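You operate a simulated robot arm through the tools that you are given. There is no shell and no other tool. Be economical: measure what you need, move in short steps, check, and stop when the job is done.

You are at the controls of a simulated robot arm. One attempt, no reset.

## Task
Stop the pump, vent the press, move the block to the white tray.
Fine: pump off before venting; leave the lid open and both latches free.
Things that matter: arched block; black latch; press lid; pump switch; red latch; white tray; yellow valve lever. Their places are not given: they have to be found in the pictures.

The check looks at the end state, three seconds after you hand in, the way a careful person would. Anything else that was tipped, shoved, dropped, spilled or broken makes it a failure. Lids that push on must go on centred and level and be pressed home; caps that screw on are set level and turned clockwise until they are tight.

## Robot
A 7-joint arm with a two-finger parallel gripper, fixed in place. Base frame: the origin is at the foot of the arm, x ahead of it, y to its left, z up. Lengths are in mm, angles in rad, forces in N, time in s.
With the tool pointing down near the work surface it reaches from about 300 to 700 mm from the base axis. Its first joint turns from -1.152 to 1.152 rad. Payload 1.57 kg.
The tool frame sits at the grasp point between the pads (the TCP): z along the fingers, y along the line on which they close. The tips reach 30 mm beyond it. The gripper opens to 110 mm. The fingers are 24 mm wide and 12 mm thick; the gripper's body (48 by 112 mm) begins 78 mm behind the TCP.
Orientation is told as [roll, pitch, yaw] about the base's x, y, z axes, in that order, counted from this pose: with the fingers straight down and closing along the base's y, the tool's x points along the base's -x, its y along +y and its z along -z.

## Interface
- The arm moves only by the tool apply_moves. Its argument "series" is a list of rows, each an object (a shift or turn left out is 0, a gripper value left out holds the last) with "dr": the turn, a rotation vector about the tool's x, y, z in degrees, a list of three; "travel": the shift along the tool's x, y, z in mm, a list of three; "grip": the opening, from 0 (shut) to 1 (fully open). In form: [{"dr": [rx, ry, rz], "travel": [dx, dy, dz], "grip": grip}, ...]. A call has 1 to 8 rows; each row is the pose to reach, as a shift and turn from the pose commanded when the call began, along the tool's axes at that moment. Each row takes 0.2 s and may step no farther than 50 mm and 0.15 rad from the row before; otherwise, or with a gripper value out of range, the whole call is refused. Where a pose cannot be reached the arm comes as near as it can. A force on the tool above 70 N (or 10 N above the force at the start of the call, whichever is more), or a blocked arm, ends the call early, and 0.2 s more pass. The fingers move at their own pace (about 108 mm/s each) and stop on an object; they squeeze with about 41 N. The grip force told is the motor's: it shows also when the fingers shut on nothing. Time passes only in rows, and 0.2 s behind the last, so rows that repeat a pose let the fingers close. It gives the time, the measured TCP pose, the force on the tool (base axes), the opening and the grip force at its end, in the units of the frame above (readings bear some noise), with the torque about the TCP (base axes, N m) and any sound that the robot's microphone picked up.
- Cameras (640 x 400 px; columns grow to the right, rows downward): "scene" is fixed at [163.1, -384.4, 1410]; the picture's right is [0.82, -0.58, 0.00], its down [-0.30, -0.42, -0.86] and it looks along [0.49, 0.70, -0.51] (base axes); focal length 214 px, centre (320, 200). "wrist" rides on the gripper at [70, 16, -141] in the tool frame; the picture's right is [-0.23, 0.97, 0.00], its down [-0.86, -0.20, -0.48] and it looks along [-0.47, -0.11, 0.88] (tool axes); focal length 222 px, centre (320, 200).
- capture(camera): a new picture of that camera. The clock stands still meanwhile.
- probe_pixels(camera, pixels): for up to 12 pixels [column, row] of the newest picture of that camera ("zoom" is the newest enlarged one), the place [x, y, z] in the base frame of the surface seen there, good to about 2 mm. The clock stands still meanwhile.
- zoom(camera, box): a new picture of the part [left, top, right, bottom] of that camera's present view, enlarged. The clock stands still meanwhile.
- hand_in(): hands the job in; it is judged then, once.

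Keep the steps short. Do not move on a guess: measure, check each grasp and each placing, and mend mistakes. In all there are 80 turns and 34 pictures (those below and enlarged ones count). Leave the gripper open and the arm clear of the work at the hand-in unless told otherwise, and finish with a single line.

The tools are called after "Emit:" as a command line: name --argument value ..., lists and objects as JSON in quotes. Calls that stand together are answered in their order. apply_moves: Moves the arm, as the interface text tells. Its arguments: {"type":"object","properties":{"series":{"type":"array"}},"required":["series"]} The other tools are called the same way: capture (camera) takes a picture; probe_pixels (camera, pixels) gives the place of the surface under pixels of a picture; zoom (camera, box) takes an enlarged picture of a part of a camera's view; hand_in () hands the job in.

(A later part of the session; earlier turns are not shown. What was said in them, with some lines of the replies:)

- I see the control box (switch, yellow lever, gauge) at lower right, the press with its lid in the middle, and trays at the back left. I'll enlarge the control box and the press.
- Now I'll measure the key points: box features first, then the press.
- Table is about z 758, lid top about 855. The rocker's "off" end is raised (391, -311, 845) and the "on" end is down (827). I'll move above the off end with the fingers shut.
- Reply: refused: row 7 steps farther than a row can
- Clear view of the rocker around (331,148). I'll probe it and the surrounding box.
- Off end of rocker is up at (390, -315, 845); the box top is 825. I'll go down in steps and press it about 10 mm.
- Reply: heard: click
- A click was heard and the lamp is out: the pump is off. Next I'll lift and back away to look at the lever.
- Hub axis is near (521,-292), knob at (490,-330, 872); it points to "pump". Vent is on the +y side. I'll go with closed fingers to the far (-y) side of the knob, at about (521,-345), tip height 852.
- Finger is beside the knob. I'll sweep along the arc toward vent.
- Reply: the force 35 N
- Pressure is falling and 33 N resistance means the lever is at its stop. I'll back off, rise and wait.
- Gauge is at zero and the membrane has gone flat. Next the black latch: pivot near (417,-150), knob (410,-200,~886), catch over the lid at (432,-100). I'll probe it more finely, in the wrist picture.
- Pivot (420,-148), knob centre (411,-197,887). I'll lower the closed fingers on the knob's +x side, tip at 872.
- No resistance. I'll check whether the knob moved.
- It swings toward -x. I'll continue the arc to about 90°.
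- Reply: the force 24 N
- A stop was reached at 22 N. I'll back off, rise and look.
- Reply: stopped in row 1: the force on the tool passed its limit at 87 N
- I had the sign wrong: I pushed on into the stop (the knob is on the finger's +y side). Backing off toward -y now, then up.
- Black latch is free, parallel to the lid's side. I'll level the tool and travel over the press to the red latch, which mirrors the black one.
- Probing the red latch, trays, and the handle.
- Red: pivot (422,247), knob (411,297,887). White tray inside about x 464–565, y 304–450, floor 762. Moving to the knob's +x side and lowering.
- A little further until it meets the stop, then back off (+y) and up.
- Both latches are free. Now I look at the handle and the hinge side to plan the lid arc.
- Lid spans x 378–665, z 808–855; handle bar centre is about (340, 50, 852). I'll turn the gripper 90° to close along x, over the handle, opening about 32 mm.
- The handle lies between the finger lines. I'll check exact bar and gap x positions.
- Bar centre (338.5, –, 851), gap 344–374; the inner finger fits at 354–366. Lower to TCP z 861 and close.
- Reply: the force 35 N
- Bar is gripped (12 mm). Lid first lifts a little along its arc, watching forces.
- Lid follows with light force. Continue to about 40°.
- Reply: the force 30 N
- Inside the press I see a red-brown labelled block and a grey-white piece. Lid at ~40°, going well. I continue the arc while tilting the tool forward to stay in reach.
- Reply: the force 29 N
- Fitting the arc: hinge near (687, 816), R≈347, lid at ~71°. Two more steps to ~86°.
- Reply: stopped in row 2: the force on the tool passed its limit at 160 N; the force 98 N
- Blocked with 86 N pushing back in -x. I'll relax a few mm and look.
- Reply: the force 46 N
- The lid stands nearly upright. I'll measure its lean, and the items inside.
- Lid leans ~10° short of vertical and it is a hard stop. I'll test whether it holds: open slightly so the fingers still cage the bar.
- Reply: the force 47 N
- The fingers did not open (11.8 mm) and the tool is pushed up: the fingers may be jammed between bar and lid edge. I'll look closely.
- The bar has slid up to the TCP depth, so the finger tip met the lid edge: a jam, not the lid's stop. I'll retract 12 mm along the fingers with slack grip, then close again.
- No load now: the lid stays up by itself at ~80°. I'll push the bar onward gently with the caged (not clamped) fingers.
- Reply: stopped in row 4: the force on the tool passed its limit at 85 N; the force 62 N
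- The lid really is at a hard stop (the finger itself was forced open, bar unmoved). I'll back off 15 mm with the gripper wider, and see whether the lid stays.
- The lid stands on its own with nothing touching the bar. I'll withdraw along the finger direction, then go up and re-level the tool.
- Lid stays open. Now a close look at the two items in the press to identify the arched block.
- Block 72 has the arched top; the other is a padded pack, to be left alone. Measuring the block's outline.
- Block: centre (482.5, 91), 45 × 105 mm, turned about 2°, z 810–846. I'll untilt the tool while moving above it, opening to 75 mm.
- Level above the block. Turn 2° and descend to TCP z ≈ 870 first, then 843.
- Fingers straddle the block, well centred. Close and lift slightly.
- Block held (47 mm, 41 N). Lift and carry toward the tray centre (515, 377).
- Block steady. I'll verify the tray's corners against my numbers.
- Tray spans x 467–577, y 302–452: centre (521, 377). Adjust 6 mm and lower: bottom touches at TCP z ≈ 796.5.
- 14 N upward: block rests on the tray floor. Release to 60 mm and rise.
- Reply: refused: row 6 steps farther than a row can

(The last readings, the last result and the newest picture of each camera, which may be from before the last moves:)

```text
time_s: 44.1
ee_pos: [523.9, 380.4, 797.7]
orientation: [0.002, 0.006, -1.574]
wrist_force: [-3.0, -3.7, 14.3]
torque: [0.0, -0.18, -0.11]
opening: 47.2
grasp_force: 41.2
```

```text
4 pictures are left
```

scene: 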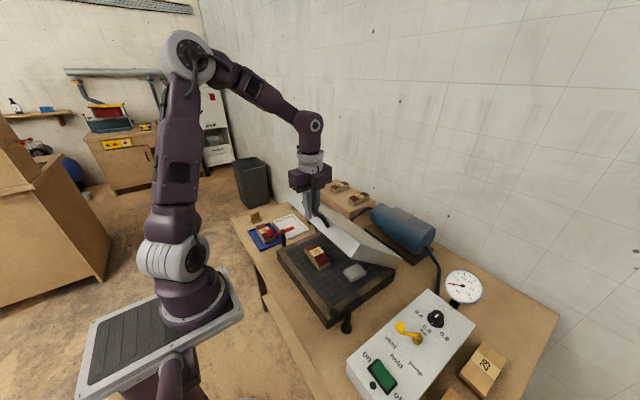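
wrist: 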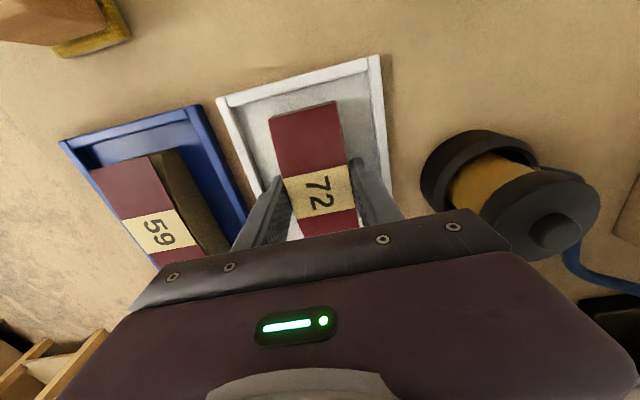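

The block sits inside the tray. The call was refused for one long step; redoing with shorter ones.

Emit:
apply_moves --series '[{"travel": [0, 0, -1], "grip": 0.54}, {"travel": [0, 0, -1]}, {"travel": [0, 0, -20]}, {"travel": [0, 0, -60]}, {"travel": [0, 0, -105]}, {"travel": [0, 0, -150]}, {"travel": [-30, -20, -180]}, {"travel": [-65, -45, -200]}]'

Emit:
apply_moves --series '[{"travel": [-15, -40, -15], "grip": 0.9}, {"travel": [-30, -80, -30]}, {"travel": [-45, -120, -45]}, {"travel": [-60, -160, -60]}]'

Emit:
capture --camera "scene"

Emit:
zoom --camera "scene" --box '[240, 140, 500, 345]'

```text
time_s: 45.9
ee_pos: [475.8, 312.3, 993.7]
orientation: [0.0, 0.008, -1.572]
wrist_force: [0.3, 0.4, -1.0]
torque: [0.0, -0.03, 0.0]
opening: 59.1
grasp_force: 0.1
```

```text
time_s: 46.9
ee_pos: [316.8, 252.0, 1056.6]
orientation: [0.0, 0.007, -1.575]
wrist_force: [0.0, -0.6, 0.7]
torque: [-0.04, -0.02, 0.0]
opening: 99.0
grasp_force: 0.0
```

```text
3 pictures are left
```

scene: 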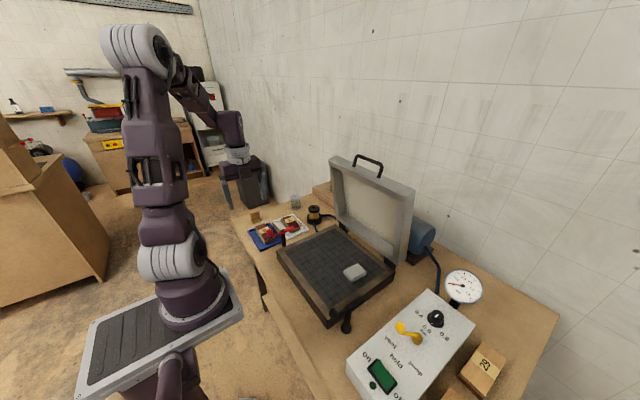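

```text
1.95 times, centred on (370, 242) of scene
```

zoom: 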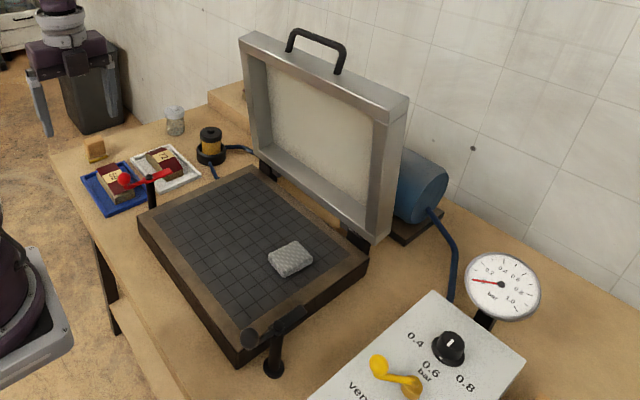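

Lid open, gauge at 0, latches parallel to the sides, lever on vent, lamp out. One last close look at the tray and latches.

Emit:
zoom --camera "scene" --box '[240, 200, 320, 260]'

```text
6.67 times, centred on (280, 230) of scene
```

zoom: 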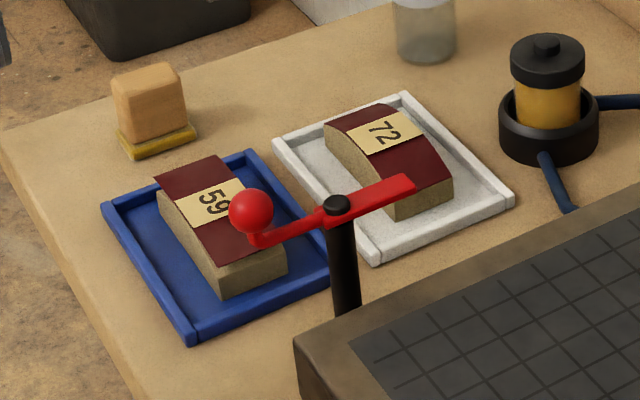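

Block 72 lies flat in the white tray and the red latch is free of the press. Handing in.

Emit:
hand_in

```text
The job is handed in.
```

The pump was switched off before venting, the press is vented to 0 bar, both latches are free, the lid is standing open and the arched block (72) lies flat in the white tray.
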